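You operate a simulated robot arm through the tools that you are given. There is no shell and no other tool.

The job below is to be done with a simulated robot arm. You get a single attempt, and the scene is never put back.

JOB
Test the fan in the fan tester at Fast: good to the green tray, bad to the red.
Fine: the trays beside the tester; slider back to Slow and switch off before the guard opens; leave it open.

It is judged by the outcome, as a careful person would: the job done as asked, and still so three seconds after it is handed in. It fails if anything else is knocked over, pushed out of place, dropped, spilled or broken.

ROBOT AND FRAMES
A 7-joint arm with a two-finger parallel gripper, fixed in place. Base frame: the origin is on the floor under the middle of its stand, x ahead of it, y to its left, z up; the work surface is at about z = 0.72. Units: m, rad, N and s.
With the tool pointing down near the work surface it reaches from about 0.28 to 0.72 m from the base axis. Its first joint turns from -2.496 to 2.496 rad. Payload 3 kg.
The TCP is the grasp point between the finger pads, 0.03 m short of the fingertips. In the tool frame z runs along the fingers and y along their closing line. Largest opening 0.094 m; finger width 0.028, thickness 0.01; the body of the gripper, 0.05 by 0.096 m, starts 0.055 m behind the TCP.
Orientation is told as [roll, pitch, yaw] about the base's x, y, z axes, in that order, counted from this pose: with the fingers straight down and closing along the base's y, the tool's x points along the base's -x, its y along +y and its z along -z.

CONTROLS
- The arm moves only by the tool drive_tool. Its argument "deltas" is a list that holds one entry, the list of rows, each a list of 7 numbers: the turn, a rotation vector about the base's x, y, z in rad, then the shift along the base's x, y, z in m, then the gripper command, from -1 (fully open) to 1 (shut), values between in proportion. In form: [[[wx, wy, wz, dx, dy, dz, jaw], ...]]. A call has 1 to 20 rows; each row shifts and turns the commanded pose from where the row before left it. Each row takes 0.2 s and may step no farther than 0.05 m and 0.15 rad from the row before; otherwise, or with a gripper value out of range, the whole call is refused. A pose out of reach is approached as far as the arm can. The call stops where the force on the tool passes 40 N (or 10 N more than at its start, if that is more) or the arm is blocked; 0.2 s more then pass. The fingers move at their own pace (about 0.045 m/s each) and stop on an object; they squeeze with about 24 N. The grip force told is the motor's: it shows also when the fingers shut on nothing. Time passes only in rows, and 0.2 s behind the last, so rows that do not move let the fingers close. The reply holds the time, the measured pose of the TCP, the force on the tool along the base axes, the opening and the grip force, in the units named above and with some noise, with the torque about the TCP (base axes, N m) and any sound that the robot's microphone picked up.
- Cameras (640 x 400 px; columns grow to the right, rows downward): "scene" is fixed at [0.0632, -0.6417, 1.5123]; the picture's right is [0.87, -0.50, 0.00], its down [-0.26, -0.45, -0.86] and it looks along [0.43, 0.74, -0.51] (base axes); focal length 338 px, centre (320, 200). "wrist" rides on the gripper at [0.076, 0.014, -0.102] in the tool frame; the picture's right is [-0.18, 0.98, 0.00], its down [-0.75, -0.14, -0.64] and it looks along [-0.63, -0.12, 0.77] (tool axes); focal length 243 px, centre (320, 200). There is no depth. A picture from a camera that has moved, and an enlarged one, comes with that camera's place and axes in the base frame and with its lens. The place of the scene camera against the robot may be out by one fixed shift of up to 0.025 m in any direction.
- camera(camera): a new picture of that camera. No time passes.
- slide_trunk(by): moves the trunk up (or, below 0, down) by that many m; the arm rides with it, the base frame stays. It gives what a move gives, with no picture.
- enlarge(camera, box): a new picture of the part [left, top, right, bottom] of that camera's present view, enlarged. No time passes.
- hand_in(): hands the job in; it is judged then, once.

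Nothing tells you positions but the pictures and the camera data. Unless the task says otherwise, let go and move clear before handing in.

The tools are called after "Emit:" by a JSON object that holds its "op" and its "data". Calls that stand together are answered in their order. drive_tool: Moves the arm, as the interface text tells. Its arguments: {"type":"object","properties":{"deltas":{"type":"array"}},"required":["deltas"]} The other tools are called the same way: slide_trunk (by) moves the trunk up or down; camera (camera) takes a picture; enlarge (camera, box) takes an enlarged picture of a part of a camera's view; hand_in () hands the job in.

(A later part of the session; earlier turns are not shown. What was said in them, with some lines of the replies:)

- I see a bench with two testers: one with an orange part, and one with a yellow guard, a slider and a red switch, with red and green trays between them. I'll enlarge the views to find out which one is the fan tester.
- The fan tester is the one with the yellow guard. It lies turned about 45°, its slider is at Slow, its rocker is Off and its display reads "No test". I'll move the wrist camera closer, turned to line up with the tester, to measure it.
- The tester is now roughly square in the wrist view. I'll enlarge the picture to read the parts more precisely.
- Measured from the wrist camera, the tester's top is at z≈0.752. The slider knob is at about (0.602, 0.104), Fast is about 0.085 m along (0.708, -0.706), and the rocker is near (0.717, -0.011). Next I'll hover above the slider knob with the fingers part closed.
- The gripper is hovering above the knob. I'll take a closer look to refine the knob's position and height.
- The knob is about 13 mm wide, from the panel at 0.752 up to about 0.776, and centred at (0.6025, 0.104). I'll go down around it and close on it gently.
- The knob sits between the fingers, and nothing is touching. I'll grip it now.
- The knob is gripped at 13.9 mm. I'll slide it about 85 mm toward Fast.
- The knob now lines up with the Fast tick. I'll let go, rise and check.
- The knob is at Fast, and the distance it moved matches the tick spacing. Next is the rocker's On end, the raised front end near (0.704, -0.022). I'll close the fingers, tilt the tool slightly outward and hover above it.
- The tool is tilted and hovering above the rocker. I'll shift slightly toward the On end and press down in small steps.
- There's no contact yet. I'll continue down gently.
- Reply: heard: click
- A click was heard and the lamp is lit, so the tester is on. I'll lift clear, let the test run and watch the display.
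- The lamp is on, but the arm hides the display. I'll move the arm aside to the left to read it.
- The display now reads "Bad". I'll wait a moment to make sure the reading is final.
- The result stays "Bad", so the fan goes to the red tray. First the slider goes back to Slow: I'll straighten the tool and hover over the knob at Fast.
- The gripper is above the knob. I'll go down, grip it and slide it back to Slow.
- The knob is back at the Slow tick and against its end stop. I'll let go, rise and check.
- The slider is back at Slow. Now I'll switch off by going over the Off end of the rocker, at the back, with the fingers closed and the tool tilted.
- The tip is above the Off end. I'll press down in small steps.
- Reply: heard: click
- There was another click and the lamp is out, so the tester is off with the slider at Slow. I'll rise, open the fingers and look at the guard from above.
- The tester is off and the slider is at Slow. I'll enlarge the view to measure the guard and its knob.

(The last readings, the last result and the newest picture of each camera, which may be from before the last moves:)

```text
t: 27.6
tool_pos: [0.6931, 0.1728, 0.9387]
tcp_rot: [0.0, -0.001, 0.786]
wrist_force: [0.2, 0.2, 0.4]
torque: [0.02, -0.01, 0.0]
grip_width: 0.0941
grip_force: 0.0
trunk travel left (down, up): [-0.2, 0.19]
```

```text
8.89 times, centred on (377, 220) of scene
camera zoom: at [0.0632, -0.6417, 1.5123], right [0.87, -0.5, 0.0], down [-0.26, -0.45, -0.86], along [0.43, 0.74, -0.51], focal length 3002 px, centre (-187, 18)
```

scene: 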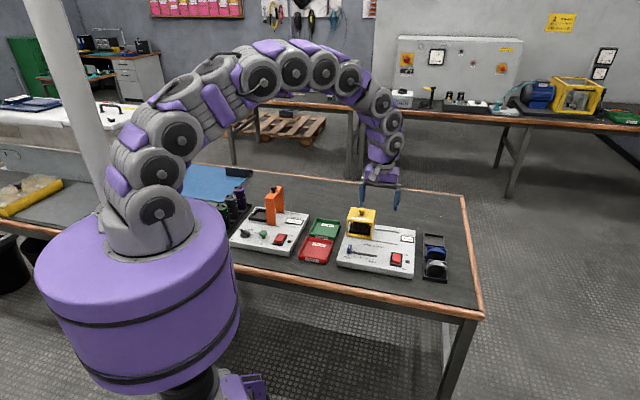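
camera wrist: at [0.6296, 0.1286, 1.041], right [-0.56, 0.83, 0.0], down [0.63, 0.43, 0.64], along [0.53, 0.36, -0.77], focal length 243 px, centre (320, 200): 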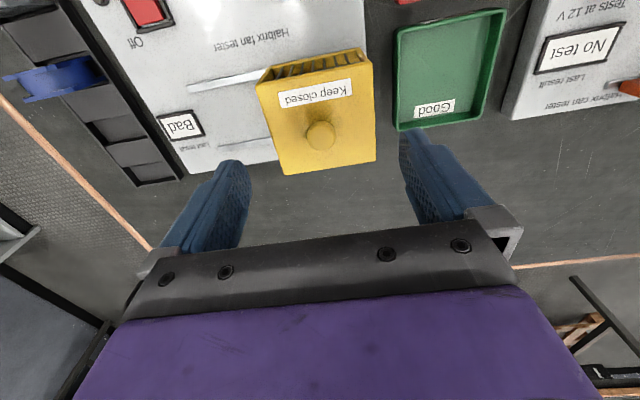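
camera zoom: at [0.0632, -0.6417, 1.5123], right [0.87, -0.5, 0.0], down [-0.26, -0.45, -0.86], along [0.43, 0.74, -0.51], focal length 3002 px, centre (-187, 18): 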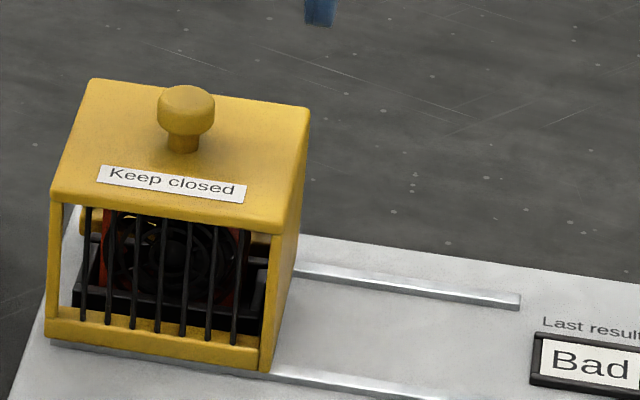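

The guard knob is at about (0.705, 0.183), with its cap between z≈0.834 and 0.848. The guard slides along the rails toward the display. I'll tilt the tool outward for reach and hover behind the knob.

Emit:
{"op": "drive_tool", "data": {"deltas": [[[0.085, -0.0847, 0, 0.0006, 0.0003, 0, -0.6], [0.085, -0.0847, 0, 0.0006, 0.0003, 0, -0.2], [0.085, -0.0847, 0, 0.0006, 0.0003, 0, -0.06], [0.085, -0.0847, 0, 0.0006, 0.0003, 0, -0.06], [0.085, -0.0847, 0, 0.0007, 0.0003, -0.008, -0.06], [0, 0, 0, 0, 0, -0.01, -0.06], [0, 0, 0, 0, 0, 0, -0.06]]]}}

Emit:
{"op": "camera", "data": {"camera": "wrist"}}

Emit:
{"op": "enlarge", "data": {"camera": "scene", "box": [335, 170, 425, 265]}}

```text
t: 29.2
tool_pos: [0.6969, 0.1741, 0.9204]
tcp_rot: [0.004, -0.601, 0.786]
wrist_force: [0.8, -0.4, -0.4]
torque: [0.01, 0.0, 0.03]
grip_width: 0.0498
grip_force: 0.1
trunk travel left (down, up): [-0.2, 0.19]
```

```text
taken
camera wrist: at [0.6018, 0.0994, 0.9627], right [-0.59, 0.8, 0.1], down [0.28, 0.08, 0.96], along [0.76, 0.59, -0.28], focal length 243 px, centre (320, 200)
```

wrist: 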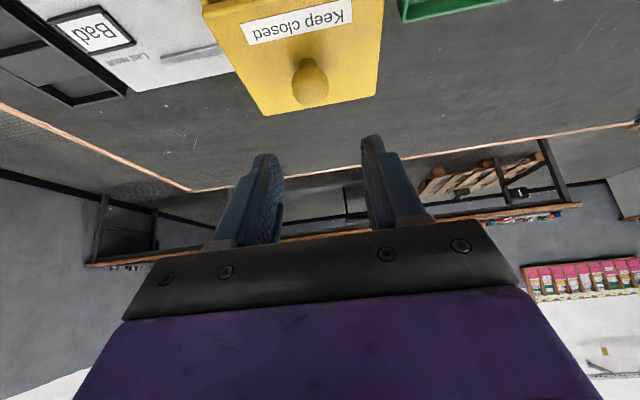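

```text
4.21 times, centred on (380, 218) of scene
camera zoom: at [0.0632, -0.6417, 1.5123], right [0.87, -0.5, 0.0], down [-0.26, -0.45, -0.86], along [0.43, 0.74, -0.51], focal length 1422 px, centre (67, 126)
```

zoom: 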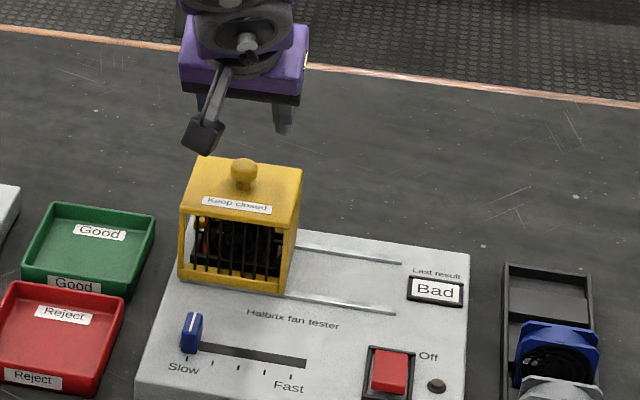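

The position is confirmed: the knob is centred between the fingers. I'll go down so the pads straddle the knob's cap.

Emit:
{"op": "drive_tool", "data": {"deltas": [[[0, 0, 0, 0, 0, -0.02, -0.06], [0, 0, 0, 0, 0, -0.02, -0.06], [0, 0, 0, 0, 0, -0.012, -0.06], [0, 0, 0, 0, 0, -0.007, -0.06], [0, 0, 0, 0, 0, 0, -0.06]]]}}

Emit:
{"op": "camera", "data": {"camera": "wrist"}}

Emit:
{"op": "enlarge", "data": {"camera": "scene", "box": [335, 170, 425, 265]}}

```text
t: 30.4
tool_pos: [0.6965, 0.173, 0.8649]
tcp_rot: [0.001, -0.604, 0.787]
wrist_force: [2.0, 3.5, 24.2]
torque: [0.37, 0.03, 0.22]
grip_width: 0.049
grip_force: 0.0
trunk travel left (down, up): [-0.2, 0.19]
```

```text
taken
camera wrist: at [0.6012, 0.0982, 0.9057], right [-0.59, 0.8, 0.1], down [0.28, 0.08, 0.96], along [0.76, 0.59, -0.27], focal length 243 px, centre (320, 200)
```

wrist: 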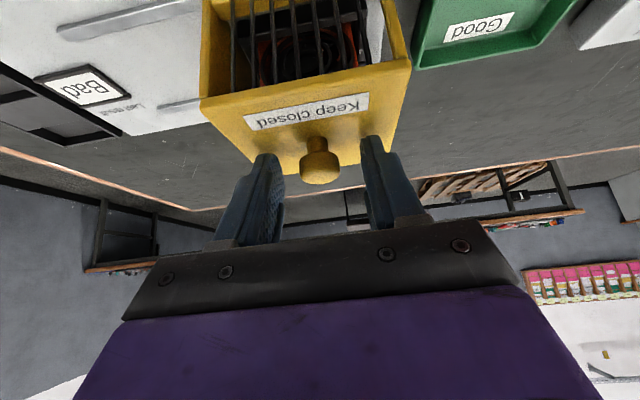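

```text
4.21 times, centred on (380, 218) of scene
camera zoom: at [0.0632, -0.6417, 1.5123], right [0.87, -0.5, 0.0], down [-0.26, -0.45, -0.86], along [0.43, 0.74, -0.51], focal length 1422 px, centre (67, 126)
```

zoom: 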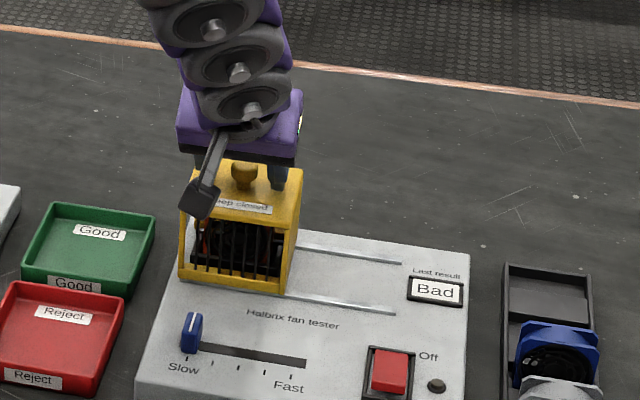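

The fingertips are touching the guard's top, which is a little higher than I estimated. I'll lift a few millimetres so they ride clear, then close on the knob.

Emit:
{"op": "drive_tool", "data": {"deltas": [[[0, 0, 0, 0, 0, 0.005, -0.06], [0, 0, 0, 0, 0, 0.004, -0.06], [0, 0, 0, 0, 0, 0, -0.06]]]}}

Emit:
{"op": "enlarge", "data": {"camera": "wrist", "box": [180, 60, 440, 240]}}

```text
t: 31.2
tool_pos: [0.6965, 0.1739, 0.8716]
tcp_rot: [0.002, -0.599, 0.787]
wrist_force: [0.0, 0.0, 0.0]
torque: [-0.03, 0.0, -0.03]
grip_width: 0.0496
grip_force: 0.0
trunk travel left (down, up): [-0.2, 0.19]
```

```text
2.22 times, centred on (310, 150) of wrist
camera zoom: at [0.6016, 0.099, 0.9126], right [-0.59, 0.8, 0.11], down [0.29, 0.08, 0.95], along [0.76, 0.59, -0.28], focal length 539 px, centre (342, 311)
```

zoom: 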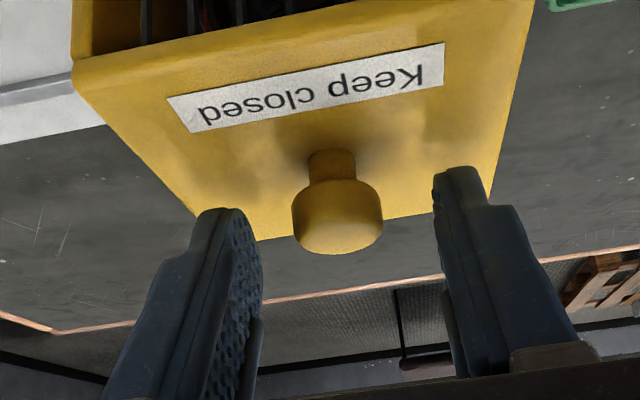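

The knob's cap sits between the pads and nothing is touching. I'll close on it.

Emit:
{"op": "drive_tool", "data": {"deltas": [[[0, 0, 0, 0, 0, -0.001, 0.2], [0, 0, 0, 0, 0, 0, 0.4], [0, 0, 0, 0, 0, 0, 0.6], [0, 0, 0, 0, 0, 0, 0.7], [0, 0, 0, 0, 0, 0, 0.7]]]}}

Emit:
{"op": "enlarge", "data": {"camera": "wrist", "box": [180, 60, 440, 240]}}

```text
t: 32.4
tool_pos: [0.6961, 0.1743, 0.8704]
tcp_rot: [0.002, -0.6, 0.784]
wrist_force: [1.1, 0.8, 0.1]
torque: [-0.04, -0.04, -0.03]
grip_width: 0.0236
grip_force: 44.1
trunk travel left (down, up): [-0.2, 0.19]
```

```text
2.22 times, centred on (310, 150) of wrist
camera zoom: at [0.6017, 0.0987, 0.9117], right [-0.59, 0.8, 0.11], down [0.28, 0.08, 0.96], along [0.76, 0.59, -0.28], focal length 539 px, centre (342, 311)
```

zoom: 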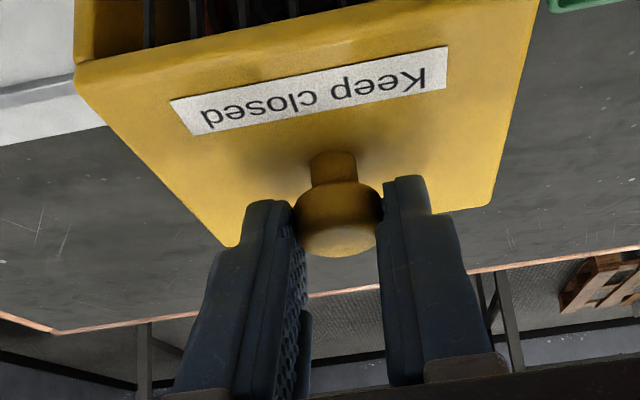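

I have hold of the knob at 23.6 mm. I'll slide the guard along the rails, starting with a short trial move.

Emit:
{"op": "drive_tool", "data": {"deltas": [[[0, 0, 0, 0.0053, -0.0053, 0, 0.7], [0, 0, 0, 0.0053, -0.0053, 0, 0.7], [0, 0, 0, 0.0053, -0.0053, 0, 0.7], [0, 0, 0, 0, 0, 0, 0.7]]]}}

Emit:
{"op": "enlarge", "data": {"camera": "scene", "box": [335, 170, 425, 265]}}

```text
t: 33.4
tool_pos: [0.7136, 0.1564, 0.8699]
tcp_rot: [0.002, -0.599, 0.784]
wrist_force: [2.3, 0.1, -1.2]
torque: [-0.65, 0.17, -0.08]
grip_width: 0.0239
grip_force: 44.7
trunk travel left (down, up): [-0.2, 0.19]
```

```text
4.21 times, centred on (380, 218) of scene
camera zoom: at [0.0632, -0.6417, 1.5123], right [0.87, -0.5, 0.0], down [-0.26, -0.45, -0.86], along [0.43, 0.74, -0.51], focal length 1422 px, centre (67, 126)
```

zoom: 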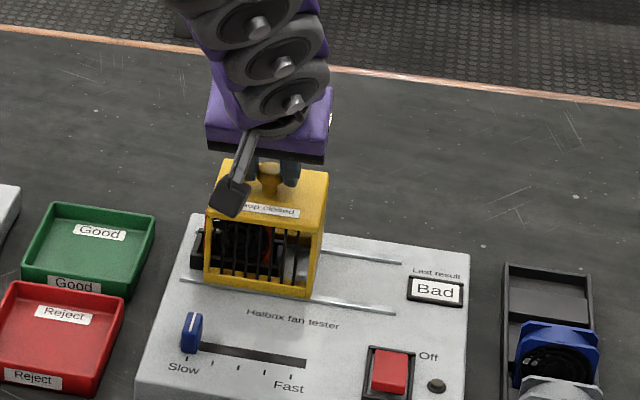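

The guard slides smoothly. I'll continue to the open end.

Emit:
{"op": "drive_tool", "data": {"deltas": [[[0, 0, 0, 0.0071, -0.0071, 0, 0.7], [0, 0, 0, 0.0071, -0.0071, 0, 0.7], [0, 0, 0, 0.0071, -0.0071, 0, 0.7], [0, 0, 0, 0.0071, -0.0071, 0, 0.7], [0, 0, 0, 0.0071, -0.0071, 0, 0.7], [0, 0, 0, 0.0071, -0.0071, 0, 0.7], [0, 0, 0, 0, 0, 0, 0.7]]]}}

Emit:
{"op": "enlarge", "data": {"camera": "scene", "box": [335, 170, 425, 265]}}

Emit:
{"op": "camera", "data": {"camera": "wrist"}}

```text
t: 35.0
tool_pos: [0.7567, 0.115, 0.8703]
tcp_rot: [0.003, -0.599, 0.787]
wrist_force: [2.7, 0.4, 1.4]
torque: [0.13, -0.46, -0.16]
grip_width: 0.0235
grip_force: 44.6
trunk travel left (down, up): [-0.2, 0.19]
```

```text
4.21 times, centred on (380, 218) of scene
camera zoom: at [0.0632, -0.6417, 1.5123], right [0.87, -0.5, 0.0], down [-0.26, -0.45, -0.86], along [0.43, 0.74, -0.51], focal length 1422 px, centre (67, 126)
```

zoom: 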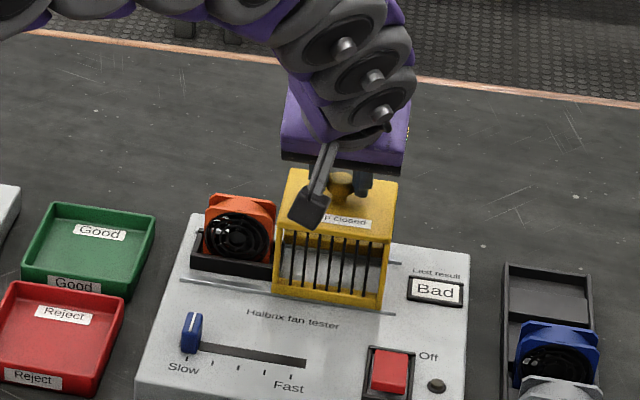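

```text
taken
camera wrist: at [0.6608, 0.0394, 0.9115], right [-0.59, 0.8, 0.11], down [0.28, 0.08, 0.96], along [0.76, 0.59, -0.28], focal length 243 px, centre (320, 200)
```

wrist: 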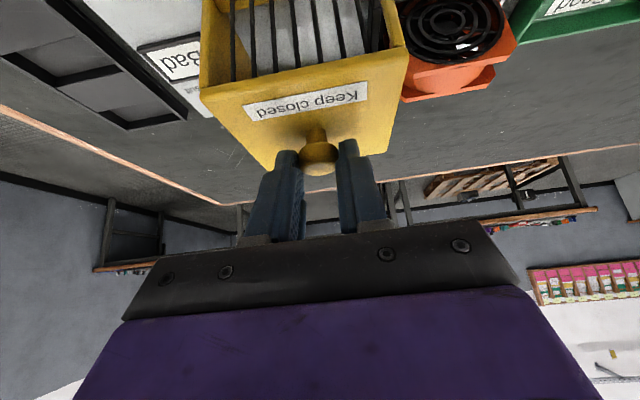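

The guard is almost fully open and the orange fan is showing. I'll pull it gently to its end stop.

Emit:
{"op": "drive_tool", "data": {"deltas": [[[0, 0, 0, 0.003, -0.003, 0, 0.7], [0, 0, 0, 0.003, -0.003, 0, 0.7], [0, 0, 0, 0.002, -0.002, 0, 0.7], [0, 0, 0, 0, 0, 0, 0.7]]]}}

Emit:
{"op": "enlarge", "data": {"camera": "scene", "box": [335, 170, 425, 265]}}

```text
t: 36.0
tool_pos: [0.7632, 0.1078, 0.8687]
tcp_rot: [0.002, -0.601, 0.787]
wrist_force: [1.3, 5.0, 6.2]
torque: [0.39, -0.37, 0.11]
grip_width: 0.0238
grip_force: 45.3
trunk travel left (down, up): [-0.2, 0.19]
```

```text
4.21 times, centred on (380, 218) of scene
camera zoom: at [0.0632, -0.6417, 1.5123], right [0.87, -0.5, 0.0], down [-0.26, -0.45, -0.86], along [0.43, 0.74, -0.51], focal length 1422 px, centre (67, 126)
```

zoom: 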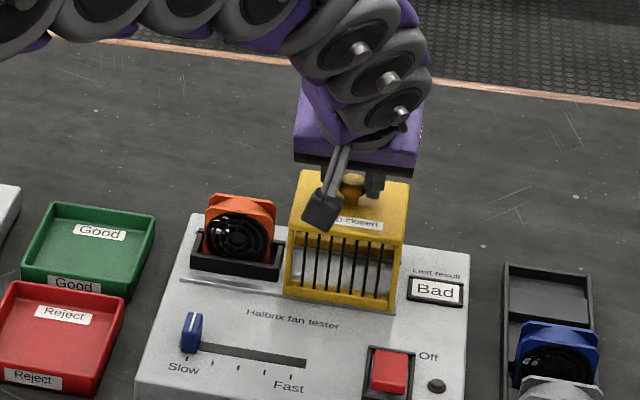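

Emit:
{"op": "drive_tool", "data": {"deltas": [[[0, 0, 0, 0.002, -0.002, 0, 0.7], [0, 0, 0, 0.002, -0.002, 0, 0.7], [0, 0, 0, 0, 0, 0, 0.7]]]}}

Emit:
{"op": "enlarge", "data": {"camera": "scene", "box": [335, 170, 425, 265]}}

```text
t: 36.8
tool_pos: [0.7658, 0.104, 0.8692]
tcp_rot: [0.003, -0.599, 0.787]
wrist_force: [-9.1, 6.4, 2.9]
torque: [0.45, 0.11, 0.05]
grip_width: 0.0238
grip_force: 45.0
trunk travel left (down, up): [-0.2, 0.19]
```

```text
4.21 times, centred on (380, 218) of scene
camera zoom: at [0.0632, -0.6417, 1.5123], right [0.87, -0.5, 0.0], down [-0.26, -0.45, -0.86], along [0.43, 0.74, -0.51], focal length 1422 px, centre (67, 126)
```

zoom: 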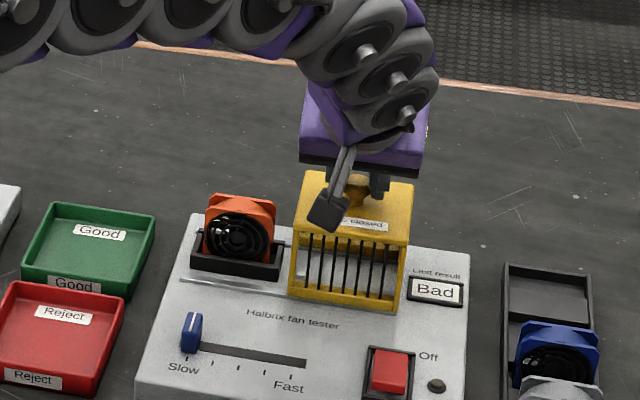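

The force now pushes back along the rail, so the guard is at its open stop. I'll let go of the knob and rise straight up.

Emit:
{"op": "drive_tool", "data": {"deltas": [[[0, 0, 0, -0.001, 0.001, 0, 0.5], [0, 0, 0, 0, 0, 0, 0.2], [0, 0, 0, 0, 0, 0, -0.06], [0, 0, 0, 0, 0, 0, -0.06], [0, 0, 0, 0, 0, 0.03, -0.06], [0, 0, 0, 0, 0, 0.03, -0.06], [0, 0, 0, -0.02, -0.01, 0.03, -0.06], [0, 0, 0, 0, 0, 0, -0.06]]]}}

Emit:
{"op": "enlarge", "data": {"camera": "scene", "box": [335, 180, 425, 275]}}

Emit:
{"op": "camera", "data": {"camera": "wrist"}}

```text
t: 38.6
tool_pos: [0.7476, 0.0934, 0.9593]
tcp_rot: [0.005, -0.6, 0.782]
wrist_force: [0.9, 0.6, 0.3]
torque: [-0.04, 0.01, -0.04]
grip_width: 0.0499
grip_force: 0.1
trunk travel left (down, up): [-0.2, 0.19]
```

```text
4.21 times, centred on (380, 228) of scene
camera zoom: at [0.0632, -0.6417, 1.5123], right [0.87, -0.5, 0.0], down [-0.26, -0.45, -0.86], along [0.43, 0.74, -0.51], focal length 1422 px, centre (67, 84)
```

zoom: 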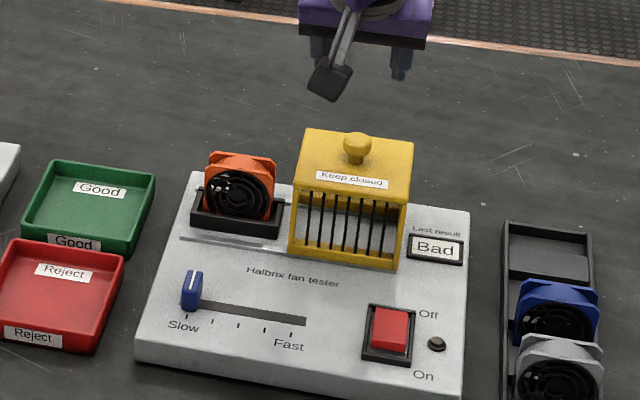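

```text
taken
camera wrist: at [0.6526, 0.0181, 1.0013], right [-0.59, 0.8, 0.11], down [0.29, 0.08, 0.95], along [0.76, 0.59, -0.28], focal length 243 px, centre (320, 200)
```

wrist: 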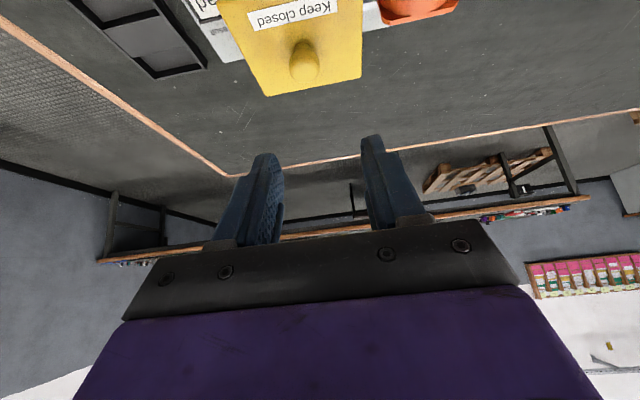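

The guard is open and stays there, and the orange fan stands in its bay. I'll straighten the tool and look at the fan closely to measure it.

Emit:
{"op": "drive_tool", "data": {"deltas": [[[-0.085, 0.0847, 0, -0.0109, 0.0159, 0, -0.3], [-0.085, 0.0847, 0, -0.0109, 0.0159, 0, -0.6], [-0.085, 0.0847, 0, -0.0109, 0.0159, 0, -1], [-0.085, 0.0847, 0, -0.0109, 0.0159, 0, -1], [-0.085, 0.0847, 0, -0.0109, 0.0159, 0, -1], [0, 0, 0, 0, 0, 0, -1]]]}}

Emit:
{"op": "camera", "data": {"camera": "wrist"}}

Emit:
{"op": "enlarge", "data": {"camera": "wrist", "box": [200, 30, 450, 186]}}

Emit:
{"op": "enlarge", "data": {"camera": "scene", "box": [352, 205, 402, 250]}}

```text
t: 40.0
tool_pos: [0.6911, 0.1732, 0.9606]
tcp_rot: [-0.001, 0.002, 0.785]
wrist_force: [0.1, -0.6, 0.4]
torque: [0.02, 0.0, 0.03]
grip_width: 0.0938
grip_force: 0.1
trunk travel left (down, up): [-0.2, 0.19]
```

```text
taken
camera wrist: at [0.6282, 0.1301, 1.0631], right [-0.56, 0.83, 0.0], down [0.63, 0.43, 0.64], along [0.53, 0.36, -0.77], focal length 243 px, centre (320, 200)
```

wrist: 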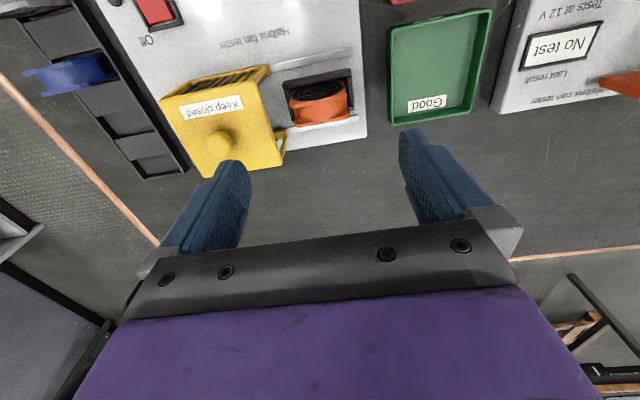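

```text
2.56 times, centred on (325, 108) of wrist
camera zoom: at [0.6282, 0.1301, 1.0631], right [-0.56, 0.83, 0.0], down [0.63, 0.43, 0.64], along [0.53, 0.36, -0.77], focal length 621 px, centre (307, 436)
```

zoom: 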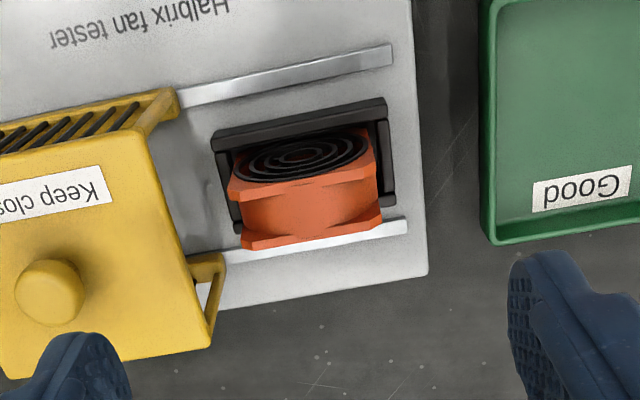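

```text
8.89 times, centred on (377, 228) of scene
camera zoom: at [0.0632, -0.6417, 1.5123], right [0.87, -0.5, 0.0], down [-0.26, -0.45, -0.86], along [0.43, 0.74, -0.51], focal length 3002 px, centre (-187, -44)
```

zoom: 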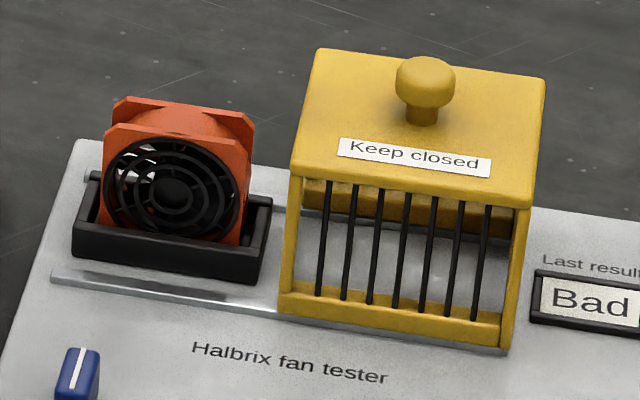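

Emit:
{"op": "enlarge", "data": {"camera": "wrist", "box": [275, 65, 371, 133]}}

Emit:
{"op": "enlarge", "data": {"camera": "scene", "box": [355, 212, 383, 236]}}

```text
5.88 times, centred on (323, 99) of wrist
camera zoom: at [0.6282, 0.1301, 1.0631], right [-0.56, 0.83, 0.0], down [0.63, 0.43, 0.64], along [0.53, 0.36, -0.77], focal length 1427 px, centre (302, 794)
```

zoom: 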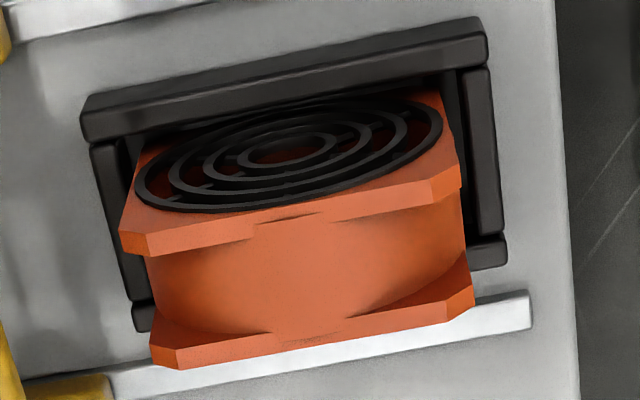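

```text
16.00 times, centred on (369, 224) of scene
camera zoom: at [0.0632, -0.6417, 1.5123], right [0.87, -0.5, 0.0], down [-0.26, -0.45, -0.86], along [0.43, 0.74, -0.51], focal length 5403 px, centre (-464, -184)
```

zoom: 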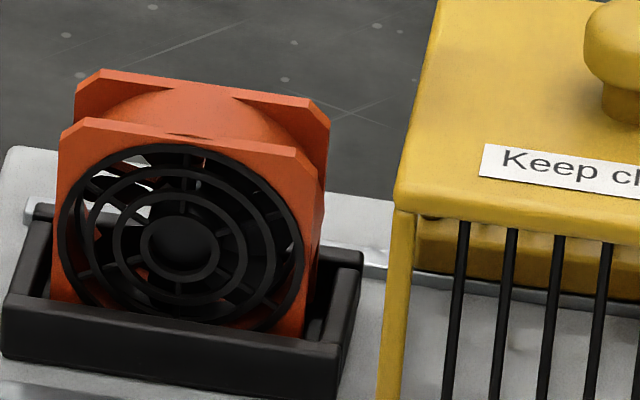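

The fan is a flanged square about 60 mm wide and 26 mm thick, centred near (0.703, 0.181) with its top at z≈0.814. Before lifting it I'll measure the red tray by hovering near it.

Emit:
{"op": "drive_tool", "data": {"deltas": [[[0, 0, 0, -0.045, 0, 0, -1], [0, 0, 0, -0.045, 0, 0, -1], [0, 0, 0, -0.045, 0, 0, -1], [0, 0, 0, -0.045, 0, 0, -1], [0, 0, 0, 0, 0, 0, -1]]]}}

Emit:
{"op": "camera", "data": {"camera": "wrist"}}

```text
t: 41.2
tool_pos: [0.511, 0.1742, 0.9591]
tcp_rot: [0.0, 0.0, 0.784]
wrist_force: [0.4, -0.4, 0.8]
torque: [0.0, -0.02, 0.0]
grip_width: 0.0938
grip_force: 0.1
trunk travel left (down, up): [-0.2, 0.19]
```

```text
taken
camera wrist: at [0.448, 0.1302, 1.0623], right [-0.57, 0.82, 0.0], down [0.63, 0.43, 0.64], along [0.53, 0.36, -0.77], focal length 243 px, centre (320, 200)
```

wrist: 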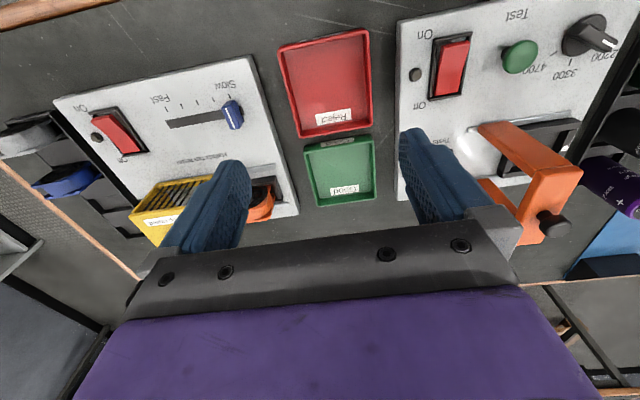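

Emit:
{"op": "enlarge", "data": {"camera": "wrist", "box": [250, 10, 410, 110]}}

Emit:
{"op": "enlarge", "data": {"camera": "wrist", "box": [250, 60, 410, 220]}}

```text
4.00 times, centred on (330, 60) of wrist
camera zoom: at [0.448, 0.1302, 1.0623], right [-0.57, 0.82, 0.0], down [0.63, 0.43, 0.64], along [0.53, 0.36, -0.77], focal length 970 px, centre (280, 760)
```

zoom: 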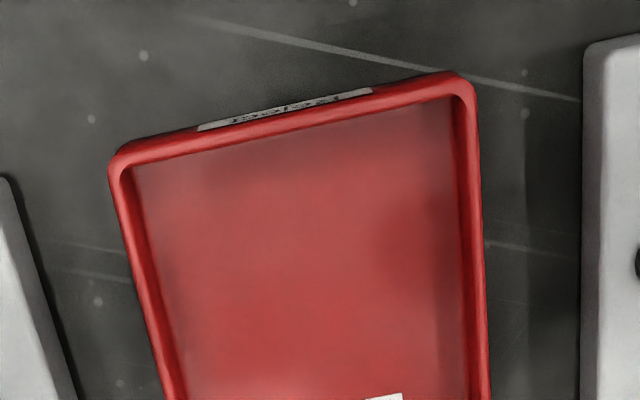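

```text
2.50 times, centred on (330, 140) of wrist
camera zoom: at [0.448, 0.1302, 1.0623], right [-0.57, 0.82, 0.0], down [0.63, 0.43, 0.64], along [0.53, 0.36, -0.77], focal length 606 px, centre (295, 350)
```

zoom: 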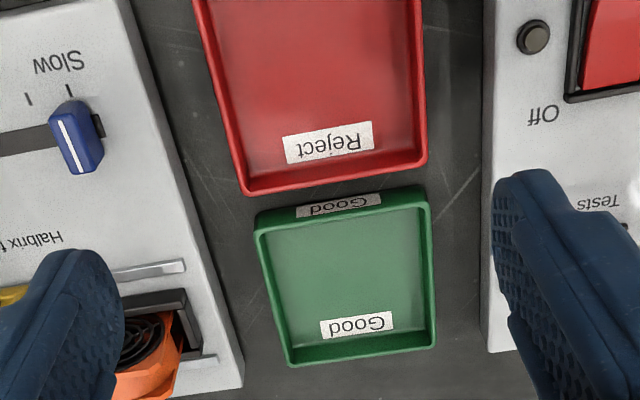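

The red tray is centred at about (0.515, 0.190), and measures about 0.10 × 0.107 m with the same orientation as the tester. Next I'll turn the gripper to close across the fan's thickness and hover above the fan.

Emit:
{"op": "drive_tool", "data": {"deltas": [[[0, 0, -0.1428, 0.0175, 0.0006, 0, -0.6], [0, 0, -0.1428, 0.0175, 0.0006, 0, -0.277], [0, 0, -0.1428, 0.0175, 0.0006, 0, -0.277], [0, 0, -0.1428, 0.0175, 0.0006, 0, -0.277], [0, 0, -0.1428, 0.0175, 0.0006, 0, -0.277], [0, 0, -0.1428, 0.0175, 0.0006, 0, -0.277], [0, 0, -0.1428, 0.0175, 0.0006, 0, -0.277], [0, 0, -0.1428, 0.0175, 0.0006, 0, -0.277], [0, 0, -0.1428, 0.0175, 0.0006, 0, -0.277], [0, 0, -0.1428, 0.0175, 0.0006, 0, -0.277], [0, 0, -0.1428, 0.017, 0.0006, 0, -0.277], [0, 0, 0, 0, 0, 0, -0.277]]]}}

Emit:
{"op": "camera", "data": {"camera": "wrist"}}

Emit:
{"op": "camera", "data": {"camera": "scene"}}

```text
t: 43.8
tool_pos: [0.704, 0.1802, 0.961]
tcp_rot: [-0.001, -0.003, -0.787]
wrist_force: [-0.7, -0.4, 0.5]
torque: [0.02, 0.0, 0.03]
grip_width: 0.0601
grip_force: 0.0
trunk travel left (down, up): [-0.2, 0.19]
```

```text
taken
camera wrist: at [0.6598, 0.2455, 1.0632], right [0.83, 0.56, 0.0], down [0.43, -0.63, 0.64], along [0.36, -0.53, -0.77], focal length 243 px, centre (320, 200)
```

wrist: 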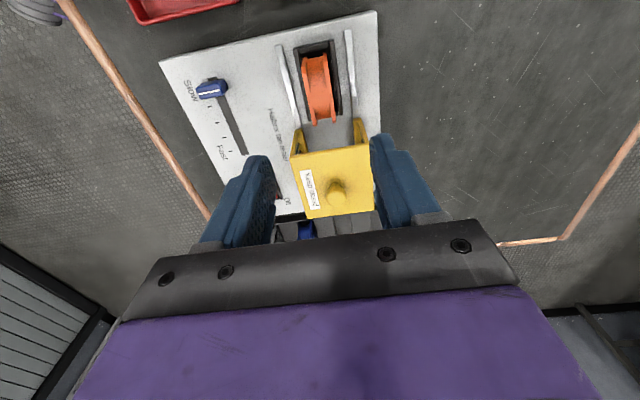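

```text
taken
```

scene: 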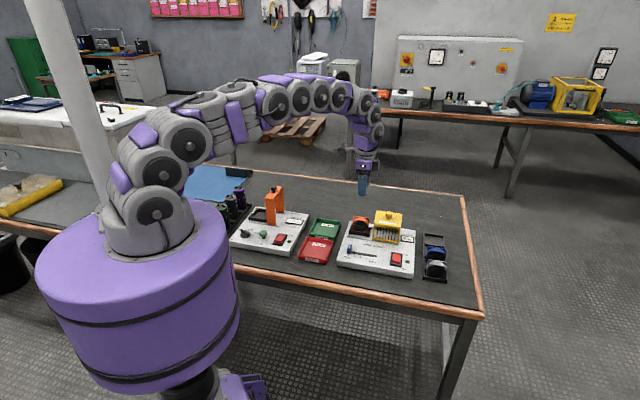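

The gripper is turned and hovering above the fan. I'll enlarge this side view to refine the fan's position.

Emit:
{"op": "enlarge", "data": {"camera": "wrist", "box": [260, 25, 400, 135]}}

```text
3.64 times, centred on (330, 80) of wrist
camera zoom: at [0.6598, 0.2455, 1.0632], right [0.83, 0.56, 0.0], down [0.43, -0.63, 0.64], along [0.36, -0.53, -0.77], focal length 882 px, centre (284, 636)
```

zoom: 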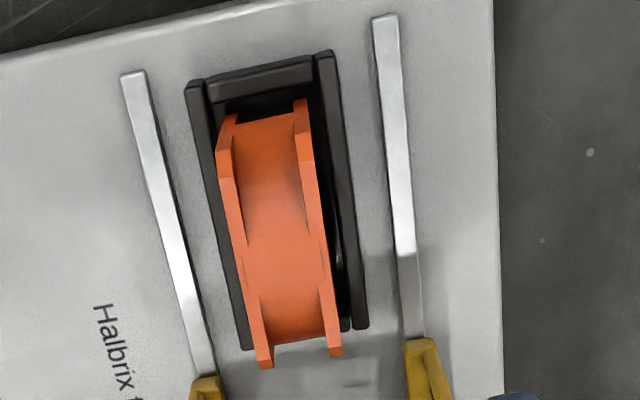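

The grip centre across the thickness agrees in both views, so the fan is right under the fingers. I'll go down part way and check reach and clearance.

Emit:
{"op": "drive_tool", "data": {"deltas": [[[0, 0, 0, 0, 0, -0.03, -0.277], [0, 0, 0, 0, 0, -0.03, -0.277], [0, 0, 0, 0, 0, -0.03, -0.277], [0, 0, 0, 0, 0, -0.01, -0.277], [0, 0, 0, 0, 0, 0, -0.277]]]}}

Emit:
{"op": "camera", "data": {"camera": "wrist"}}

Emit:
{"op": "enlarge", "data": {"camera": "scene", "box": [335, 170, 425, 265]}}

```text
t: 45.0
tool_pos: [0.7035, 0.1797, 0.8599]
tcp_rot: [-0.002, -0.001, -0.785]
wrist_force: [-0.1, 0.1, -0.1]
torque: [0.04, -0.02, -0.02]
grip_width: 0.0602
grip_force: 0.0
trunk travel left (down, up): [-0.2, 0.19]
```

```text
taken
camera wrist: at [0.6594, 0.2449, 0.9624], right [0.82, 0.57, 0.0], down [0.43, -0.63, 0.64], along [0.36, -0.53, -0.77], focal length 243 px, centre (320, 200)
```

wrist: 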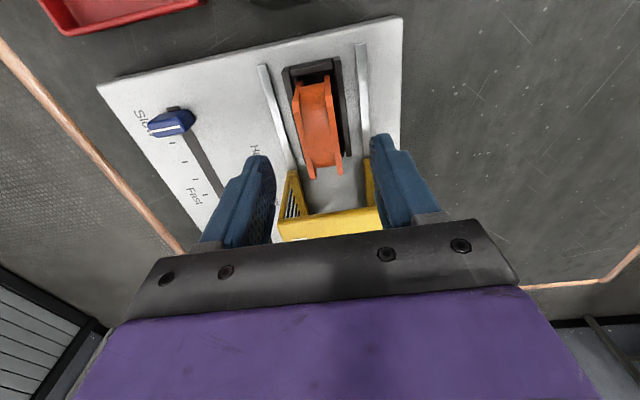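

```text
4.21 times, centred on (380, 218) of scene
camera zoom: at [0.0632, -0.6417, 1.5123], right [0.87, -0.5, 0.0], down [-0.26, -0.45, -0.86], along [0.43, 0.74, -0.51], focal length 1422 px, centre (67, 126)
```

zoom: 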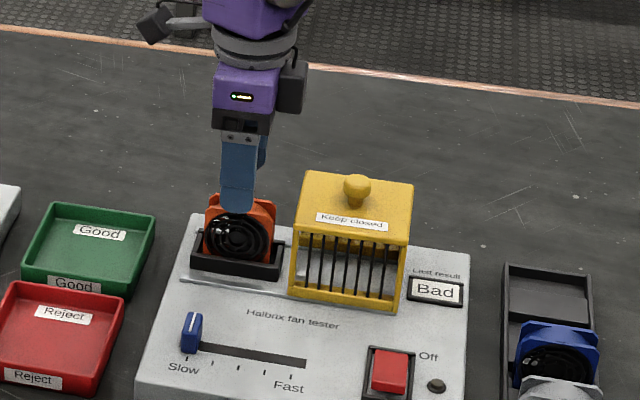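

Reach is fine and the fan is centred between the fingers. I'll go down to grip height.

Emit:
{"op": "drive_tool", "data": {"deltas": [[[0, 0, 0, 0, 0, -0.02, -0.277], [0, 0, 0, 0, 0, -0.015, -0.277], [0, 0, 0, 0, 0, -0.01, -0.277], [0, 0, 0, 0, 0, 0, -0.277]]]}}

Emit:
{"op": "camera", "data": {"camera": "wrist"}}

Emit:
{"op": "enlarge", "data": {"camera": "scene", "box": [335, 180, 425, 265]}}

```text
t: 46.0
tool_pos: [0.7055, 0.1802, 0.8145]
tcp_rot: [0.0, -0.002, -0.783]
wrist_force: [0.8, 0.6, 0.3]
torque: [0.03, -0.03, -0.01]
grip_width: 0.0601
grip_force: 0.1
trunk travel left (down, up): [-0.2, 0.19]
```

```text
taken
camera wrist: at [0.6599, 0.245, 0.9177], right [0.82, 0.57, 0.0], down [0.43, -0.63, 0.64], along [0.36, -0.53, -0.77], focal length 243 px, centre (320, 200)
```

wrist: 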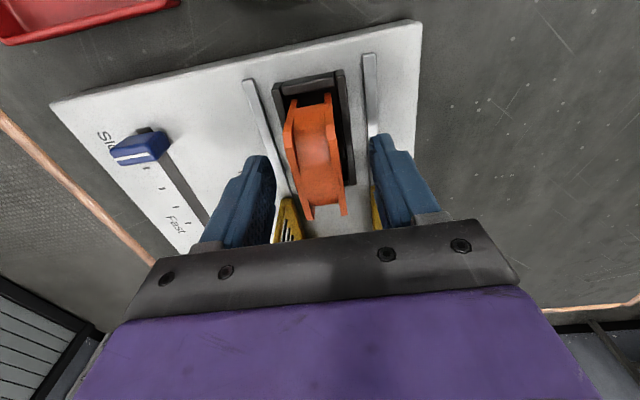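

```text
4.71 times, centred on (380, 222) of scene
camera zoom: at [0.0632, -0.6417, 1.5123], right [0.87, -0.5, 0.0], down [-0.26, -0.45, -0.86], along [0.43, 0.74, -0.51], focal length 1589 px, centre (38, 94)
```

zoom: 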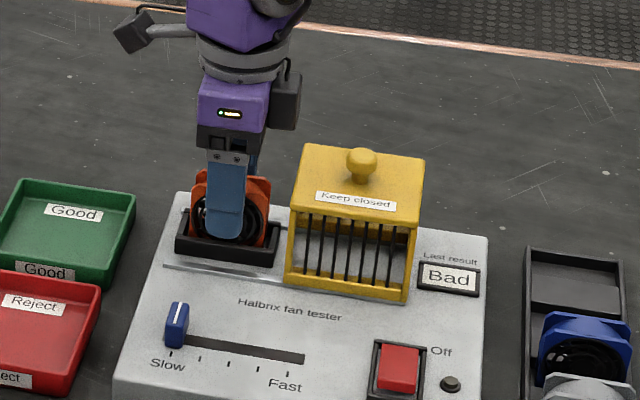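

The fingers are on either side of the fan, above the socket walls. I'll close gently.

Emit:
{"op": "drive_tool", "data": {"deltas": [[[0, 0, 0, 0, 0, 0, 0.1], [0, 0, 0, 0, 0, 0, 0.35], [0, 0, 0, 0, 0, 0, 0.6], [0, 0, 0, 0, 0, 0, 0.6], [0, 0, 0, 0, 0, 0, 0.6]]]}}

Emit:
{"op": "enlarge", "data": {"camera": "wrist", "box": [220, 60, 440, 240]}}

```text
t: 47.2
tool_pos: [0.7042, 0.179, 0.8156]
tcp_rot: [0.0, -0.001, -0.784]
wrist_force: [0.9, 0.0, -0.7]
torque: [0.01, -0.02, -0.03]
grip_width: 0.029
grip_force: 24.2
trunk travel left (down, up): [-0.2, 0.19]
```

```text
2.22 times, centred on (330, 150) of wrist
camera zoom: at [0.6599, 0.2448, 0.9177], right [0.82, 0.57, 0.0], down [0.43, -0.63, 0.64], along [0.36, -0.53, -0.77], focal length 539 px, centre (298, 311)
```

zoom: 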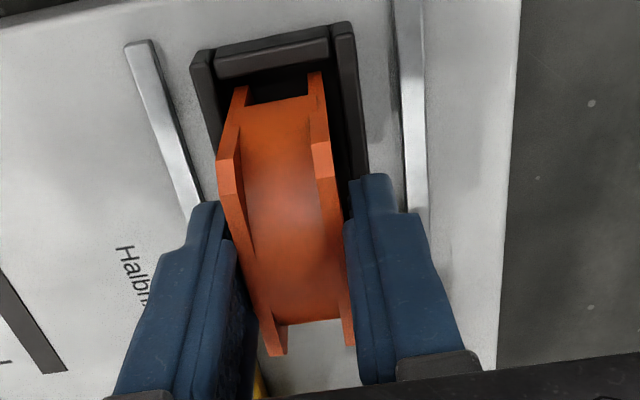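

The fan is gripped at 29 mm. I'll lift straight up, slowly at first.

Emit:
{"op": "drive_tool", "data": {"deltas": [[[0, 0, 0, 0, 0, 0.006, 0.7], [0, 0, 0, 0, 0, 0.01, 0.7], [0, 0, 0, 0, 0, 0.015, 0.7], [0, 0, 0, 0, 0, 0.02, 0.7], [0, 0, 0, 0, 0, 0.02, 0.7], [0, 0, 0, 0, 0, 0, 0.7]]]}}

Emit:
{"op": "camera", "data": {"camera": "wrist"}}

Emit:
{"op": "enlarge", "data": {"camera": "scene", "box": [335, 170, 425, 265]}}

```text
t: 48.6
tool_pos: [0.7046, 0.1807, 0.8861]
tcp_rot: [-0.001, -0.002, -0.782]
wrist_force: [0.1, 0.6, -1.0]
torque: [0.01, -0.01, 0.0]
grip_width: 0.0289
grip_force: 23.9
trunk travel left (down, up): [-0.2, 0.19]
```

```text
taken
camera wrist: at [0.66, 0.2446, 0.9878], right [0.82, 0.57, 0.0], down [0.43, -0.63, 0.64], along [0.36, -0.53, -0.77], focal length 243 px, centre (320, 200)
```

wrist: 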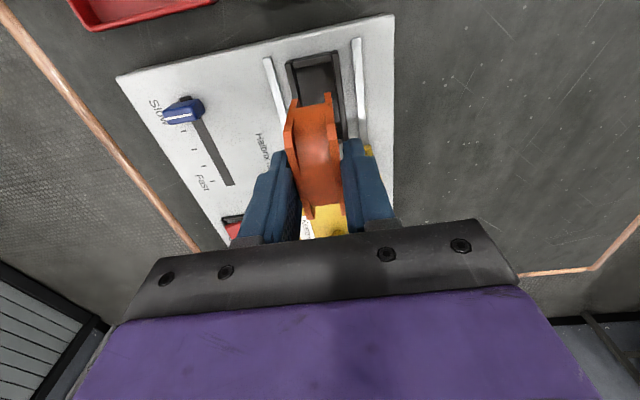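

```text
4.21 times, centred on (380, 218) of scene
camera zoom: at [0.0632, -0.6417, 1.5123], right [0.87, -0.5, 0.0], down [-0.26, -0.45, -0.86], along [0.43, 0.74, -0.51], focal length 1422 px, centre (67, 126)
```

zoom: 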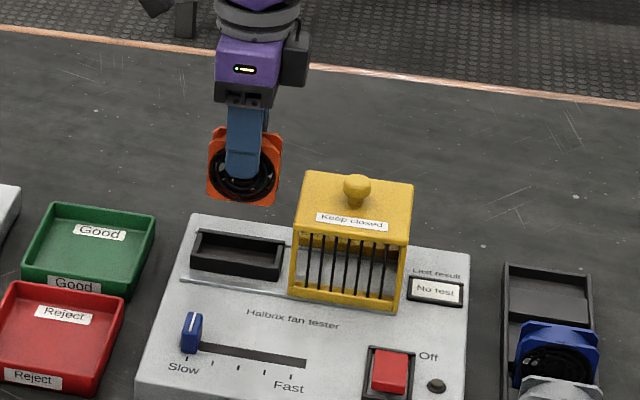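

The fan is out and held firmly, and the guard stays open. I'll carry the fan high over to the red tray.

Emit:
{"op": "drive_tool", "data": {"deltas": [[[0, 0, 0, -0.02, 0.001, 0, 0.7], [0, 0, 0, -0.035, 0.0018, 0, 0.7], [0, 0, 0, -0.035, 0.0018, 0, 0.7], [0, 0, 0, -0.035, 0.0018, 0, 0.7], [0, 0, 0, -0.035, 0.0018, 0, 0.7], [0, 0, 0, -0.0275, 0.0016, 0, 0.7], [0, 0, 0, 0, 0, 0, 0.7], [0, 0, 0, 0, 0, 0, 0.7]]]}}

Emit:
{"op": "camera", "data": {"camera": "wrist"}}

Emit:
{"op": "enlarge", "data": {"camera": "scene", "box": [290, 170, 400, 270]}}

```text
t: 50.4
tool_pos: [0.5157, 0.1895, 0.8871]
tcp_rot: [0.0, -0.003, -0.783]
wrist_force: [0.1, 0.2, -0.9]
torque: [0.04, -0.01, 0.03]
grip_width: 0.0285
grip_force: 24.1
trunk travel left (down, up): [-0.2, 0.19]
```

```text
taken
camera wrist: at [0.4723, 0.2546, 0.9891], right [0.82, 0.57, 0.0], down [0.43, -0.63, 0.64], along [0.36, -0.53, -0.77], focal length 243 px, centre (320, 200)
```

wrist: 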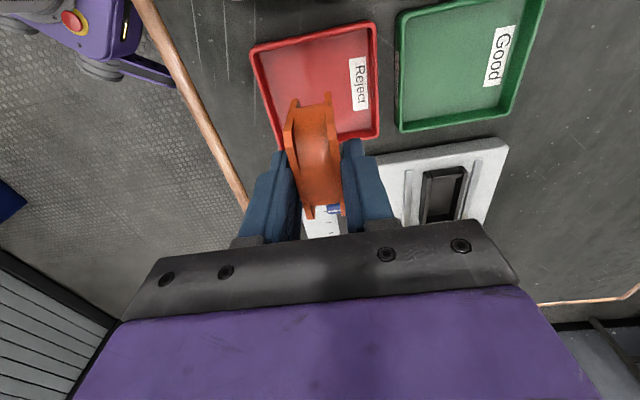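

```text
4.00 times, centred on (345, 220) of scene
camera zoom: at [0.0632, -0.6417, 1.5123], right [0.87, -0.5, 0.0], down [-0.26, -0.45, -0.86], along [0.43, 0.74, -0.51], focal length 1351 px, centre (220, 120)
```

zoom: 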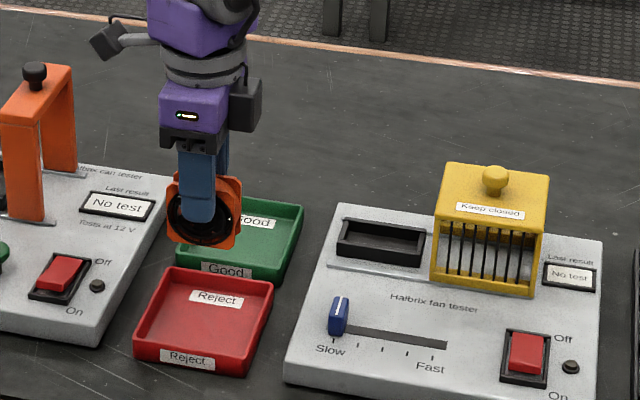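

The fan is centred over the red tray. I'll lower it into the tray, slowing down near the floor.

Emit:
{"op": "drive_tool", "data": {"deltas": [[[0, 0, 0, 0, 0, -0.03, 0.7], [0, 0, 0, 0, 0, -0.03, 0.7], [0, 0, 0, 0, 0, -0.025, 0.7], [0, 0, 0, 0, 0, -0.01, 0.7], [0, 0, 0, 0, 0, 0, 0.7]]]}}

Emit:
{"op": "camera", "data": {"camera": "wrist"}}

Emit:
{"op": "enlarge", "data": {"camera": "scene", "box": [290, 190, 380, 270]}}

```text
t: 51.6
tool_pos: [0.5171, 0.1895, 0.7907]
tcp_rot: [0.0, -0.002, -0.783]
wrist_force: [-0.4, 0.0, -1.0]
torque: [0.03, 0.01, 0.0]
grip_width: 0.0285
grip_force: 23.8
trunk travel left (down, up): [-0.2, 0.19]
```

```text
taken
camera wrist: at [0.4725, 0.2542, 0.8933], right [0.82, 0.57, 0.0], down [0.43, -0.63, 0.64], along [0.36, -0.53, -0.77], focal length 243 px, centre (320, 200)
```

wrist: 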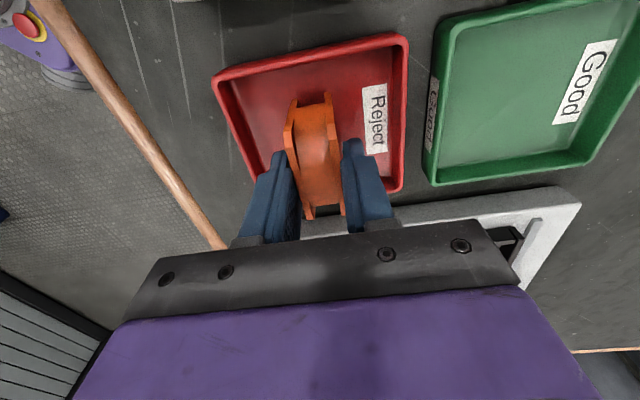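

```text
5.00 times, centred on (335, 230) of scene
camera zoom: at [0.0632, -0.6417, 1.5123], right [0.87, -0.5, 0.0], down [-0.26, -0.45, -0.86], along [0.43, 0.74, -0.51], focal length 1688 px, centre (245, 50)
```

zoom: 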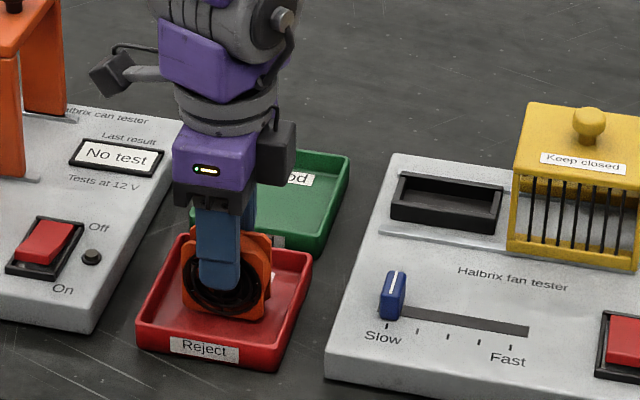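

Emit:
{"op": "drive_tool", "data": {"deltas": [[[0, 0, 0, 0, 0, -0.002, 0.7], [0, 0, 0, 0, 0, -0.002, 0.7], [0, 0, 0, 0, 0, -0.002, 0.7], [0, 0, 0, 0, 0, 0, 0.7]]]}}

```text
t: 52.6
tool_pos: [0.5159, 0.191, 0.7857]
tcp_rot: [0.002, -0.002, -0.784]
wrist_force: [-0.2, -0.7, 17.0]
torque: [-0.06, -0.05, -0.01]
grip_width: 0.0291
grip_force: 24.2
trunk travel left (down, up): [-0.2, 0.19]
```

The fan has touched the tray floor. I'll ease off the pressure slightly, then open the fingers just enough to let go.

Emit:
{"op": "drive_tool", "data": {"deltas": [[[0, 0, 0, 0, 0, 0.0015, 0.7], [0, 0, 0, 0, 0, 0, 0.5], [0, 0, 0, 0, 0, 0, 0.35], [0, 0, 0, 0, 0, 0, 0.2], [0, 0, 0, 0, 0, 0, 0.05], [0, 0, 0, 0, 0, 0, -0.05], [0, 0, 0, 0, 0, 0, -0.05]]]}}

Emit:
{"op": "camera", "data": {"camera": "wrist"}}

Emit:
{"op": "enlarge", "data": {"camera": "scene", "box": [290, 190, 380, 270]}}

```text
t: 54.2
tool_pos: [0.5158, 0.1906, 0.7861]
tcp_rot: [-0.002, -0.003, -0.783]
wrist_force: [-0.5, 1.0, 1.0]
torque: [-0.02, 0.02, 0.02]
grip_width: 0.0493
grip_force: 0.0
trunk travel left (down, up): [-0.2, 0.19]
```

```text
taken
camera wrist: at [0.4722, 0.2546, 0.8887], right [0.82, 0.57, 0.0], down [0.43, -0.63, 0.64], along [0.36, -0.53, -0.77], focal length 243 px, centre (320, 200)
```

wrist: 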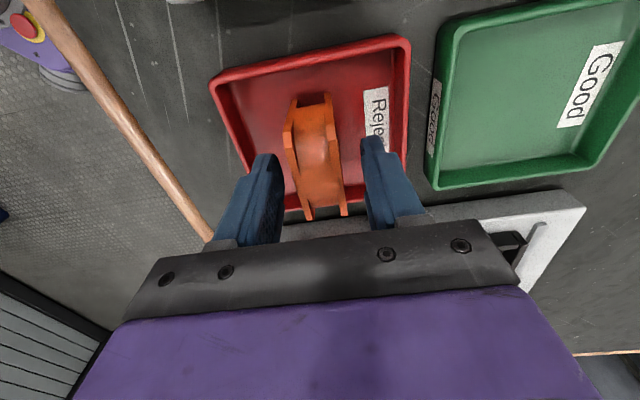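

```text
5.00 times, centred on (335, 230) of scene
camera zoom: at [0.0632, -0.6417, 1.5123], right [0.87, -0.5, 0.0], down [-0.26, -0.45, -0.86], along [0.43, 0.74, -0.51], focal length 1688 px, centre (245, 50)
```

zoom: 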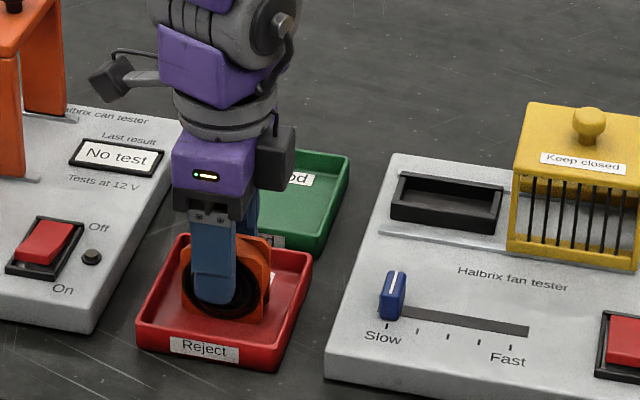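

The fan stands steady in the red tray. I'll rise straight up and move clear.

Emit:
{"op": "drive_tool", "data": {"deltas": [[[0, 0, 0, 0, 0, 0.015, -0.05], [0, 0, 0, 0, 0, 0.03, -0.05], [0, 0, 0, 0, 0, 0.04, -0.05], [0, 0, 0, 0, 0, 0.04, -0.05], [0, 0, 0, -0.02, 0, 0.04, -0.05], [0, 0, 0, -0.03, 0, 0.03, -0.05], [0, 0, 0, -0.03, 0, 0.03, -0.05], [0, 0, 0, 0, 0, 0, -0.05], [0, 0, 0, 0, 0, 0, -0.05], [0, 0, 0, 0, 0, 0, -0.05], [0, 0, 0, 0, 0, 0, -0.05], [0, 0, 0, 0, 0, 0, -0.05]]]}}

Emit:
{"op": "enlarge", "data": {"camera": "scene", "box": [200, 160, 480, 300]}}

Emit:
{"op": "enlarge", "data": {"camera": "scene", "box": [295, 200, 425, 285]}}

Emit:
{"op": "camera", "data": {"camera": "wrist"}}

```text
t: 56.8
tool_pos: [0.4356, 0.1905, 1.0114]
tcp_rot: [0.001, -0.003, -0.784]
wrist_force: [0.0, -0.2, 0.1]
torque: [0.01, -0.01, 0.01]
grip_width: 0.0495
grip_force: 0.1
trunk travel left (down, up): [-0.2, 0.19]
```

```text
2.29 times, centred on (340, 230) of scene
camera zoom: at [0.0632, -0.6417, 1.5123], right [0.87, -0.5, 0.0], down [-0.26, -0.45, -0.86], along [0.43, 0.74, -0.51], focal length 772 px, centre (274, 131)
```

zoom: 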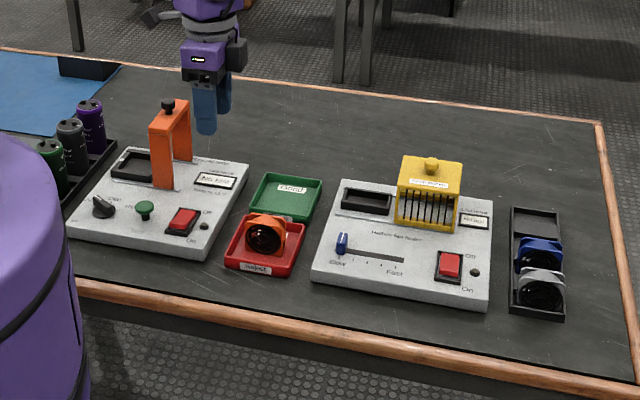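

```text
4.71 times, centred on (360, 242) of scene
camera zoom: at [0.0632, -0.6417, 1.5123], right [0.87, -0.5, 0.0], down [-0.26, -0.45, -0.86], along [0.43, 0.74, -0.51], focal length 1589 px, centre (132, 0)
```

zoom: 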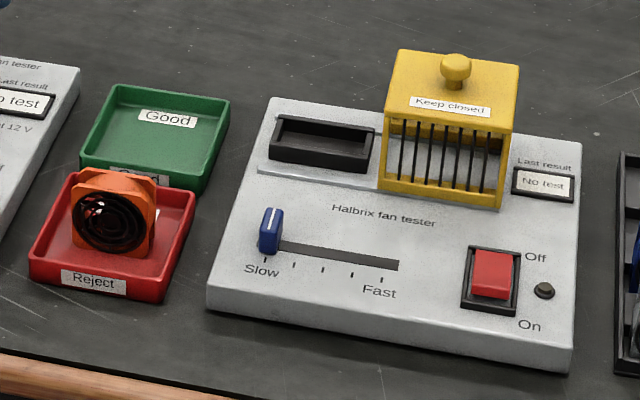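

```text
taken
camera wrist: at [0.3924, 0.2551, 1.1136], right [0.82, 0.57, 0.0], down [0.43, -0.63, 0.64], along [0.36, -0.53, -0.77], focal length 243 px, centre (320, 200)
```

wrist: 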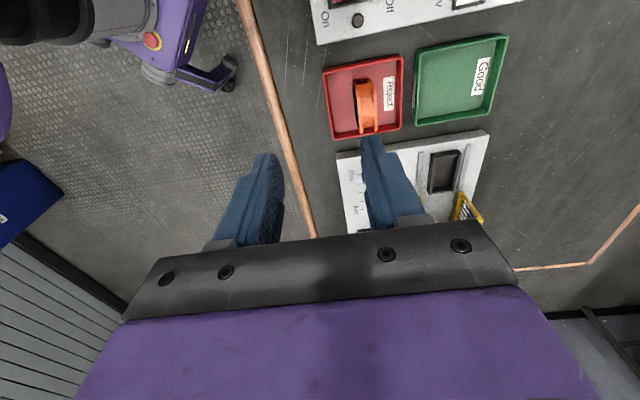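

The fan, found bad at Fast, stands in the red tray. The slider is at Slow, the switch is off, the guard is open, and nothing else has moved. The gripper is empty and clear, so I'll hand in.

Emit:
{"op": "hand_in", "data": {}}

```text
The job is handed in.
```

The fan tested **Bad** at Fast, so I put it in the red Reject tray beside the tester, standing upright.

After the test I slid the slider back to Slow and switched off, and only then opened the guard. I left the guard open. The display went back to "No test" when I lifted the fan out. In the last pictures nothing else on the bench had moved, and the gripper was empty and clear when I handed in.
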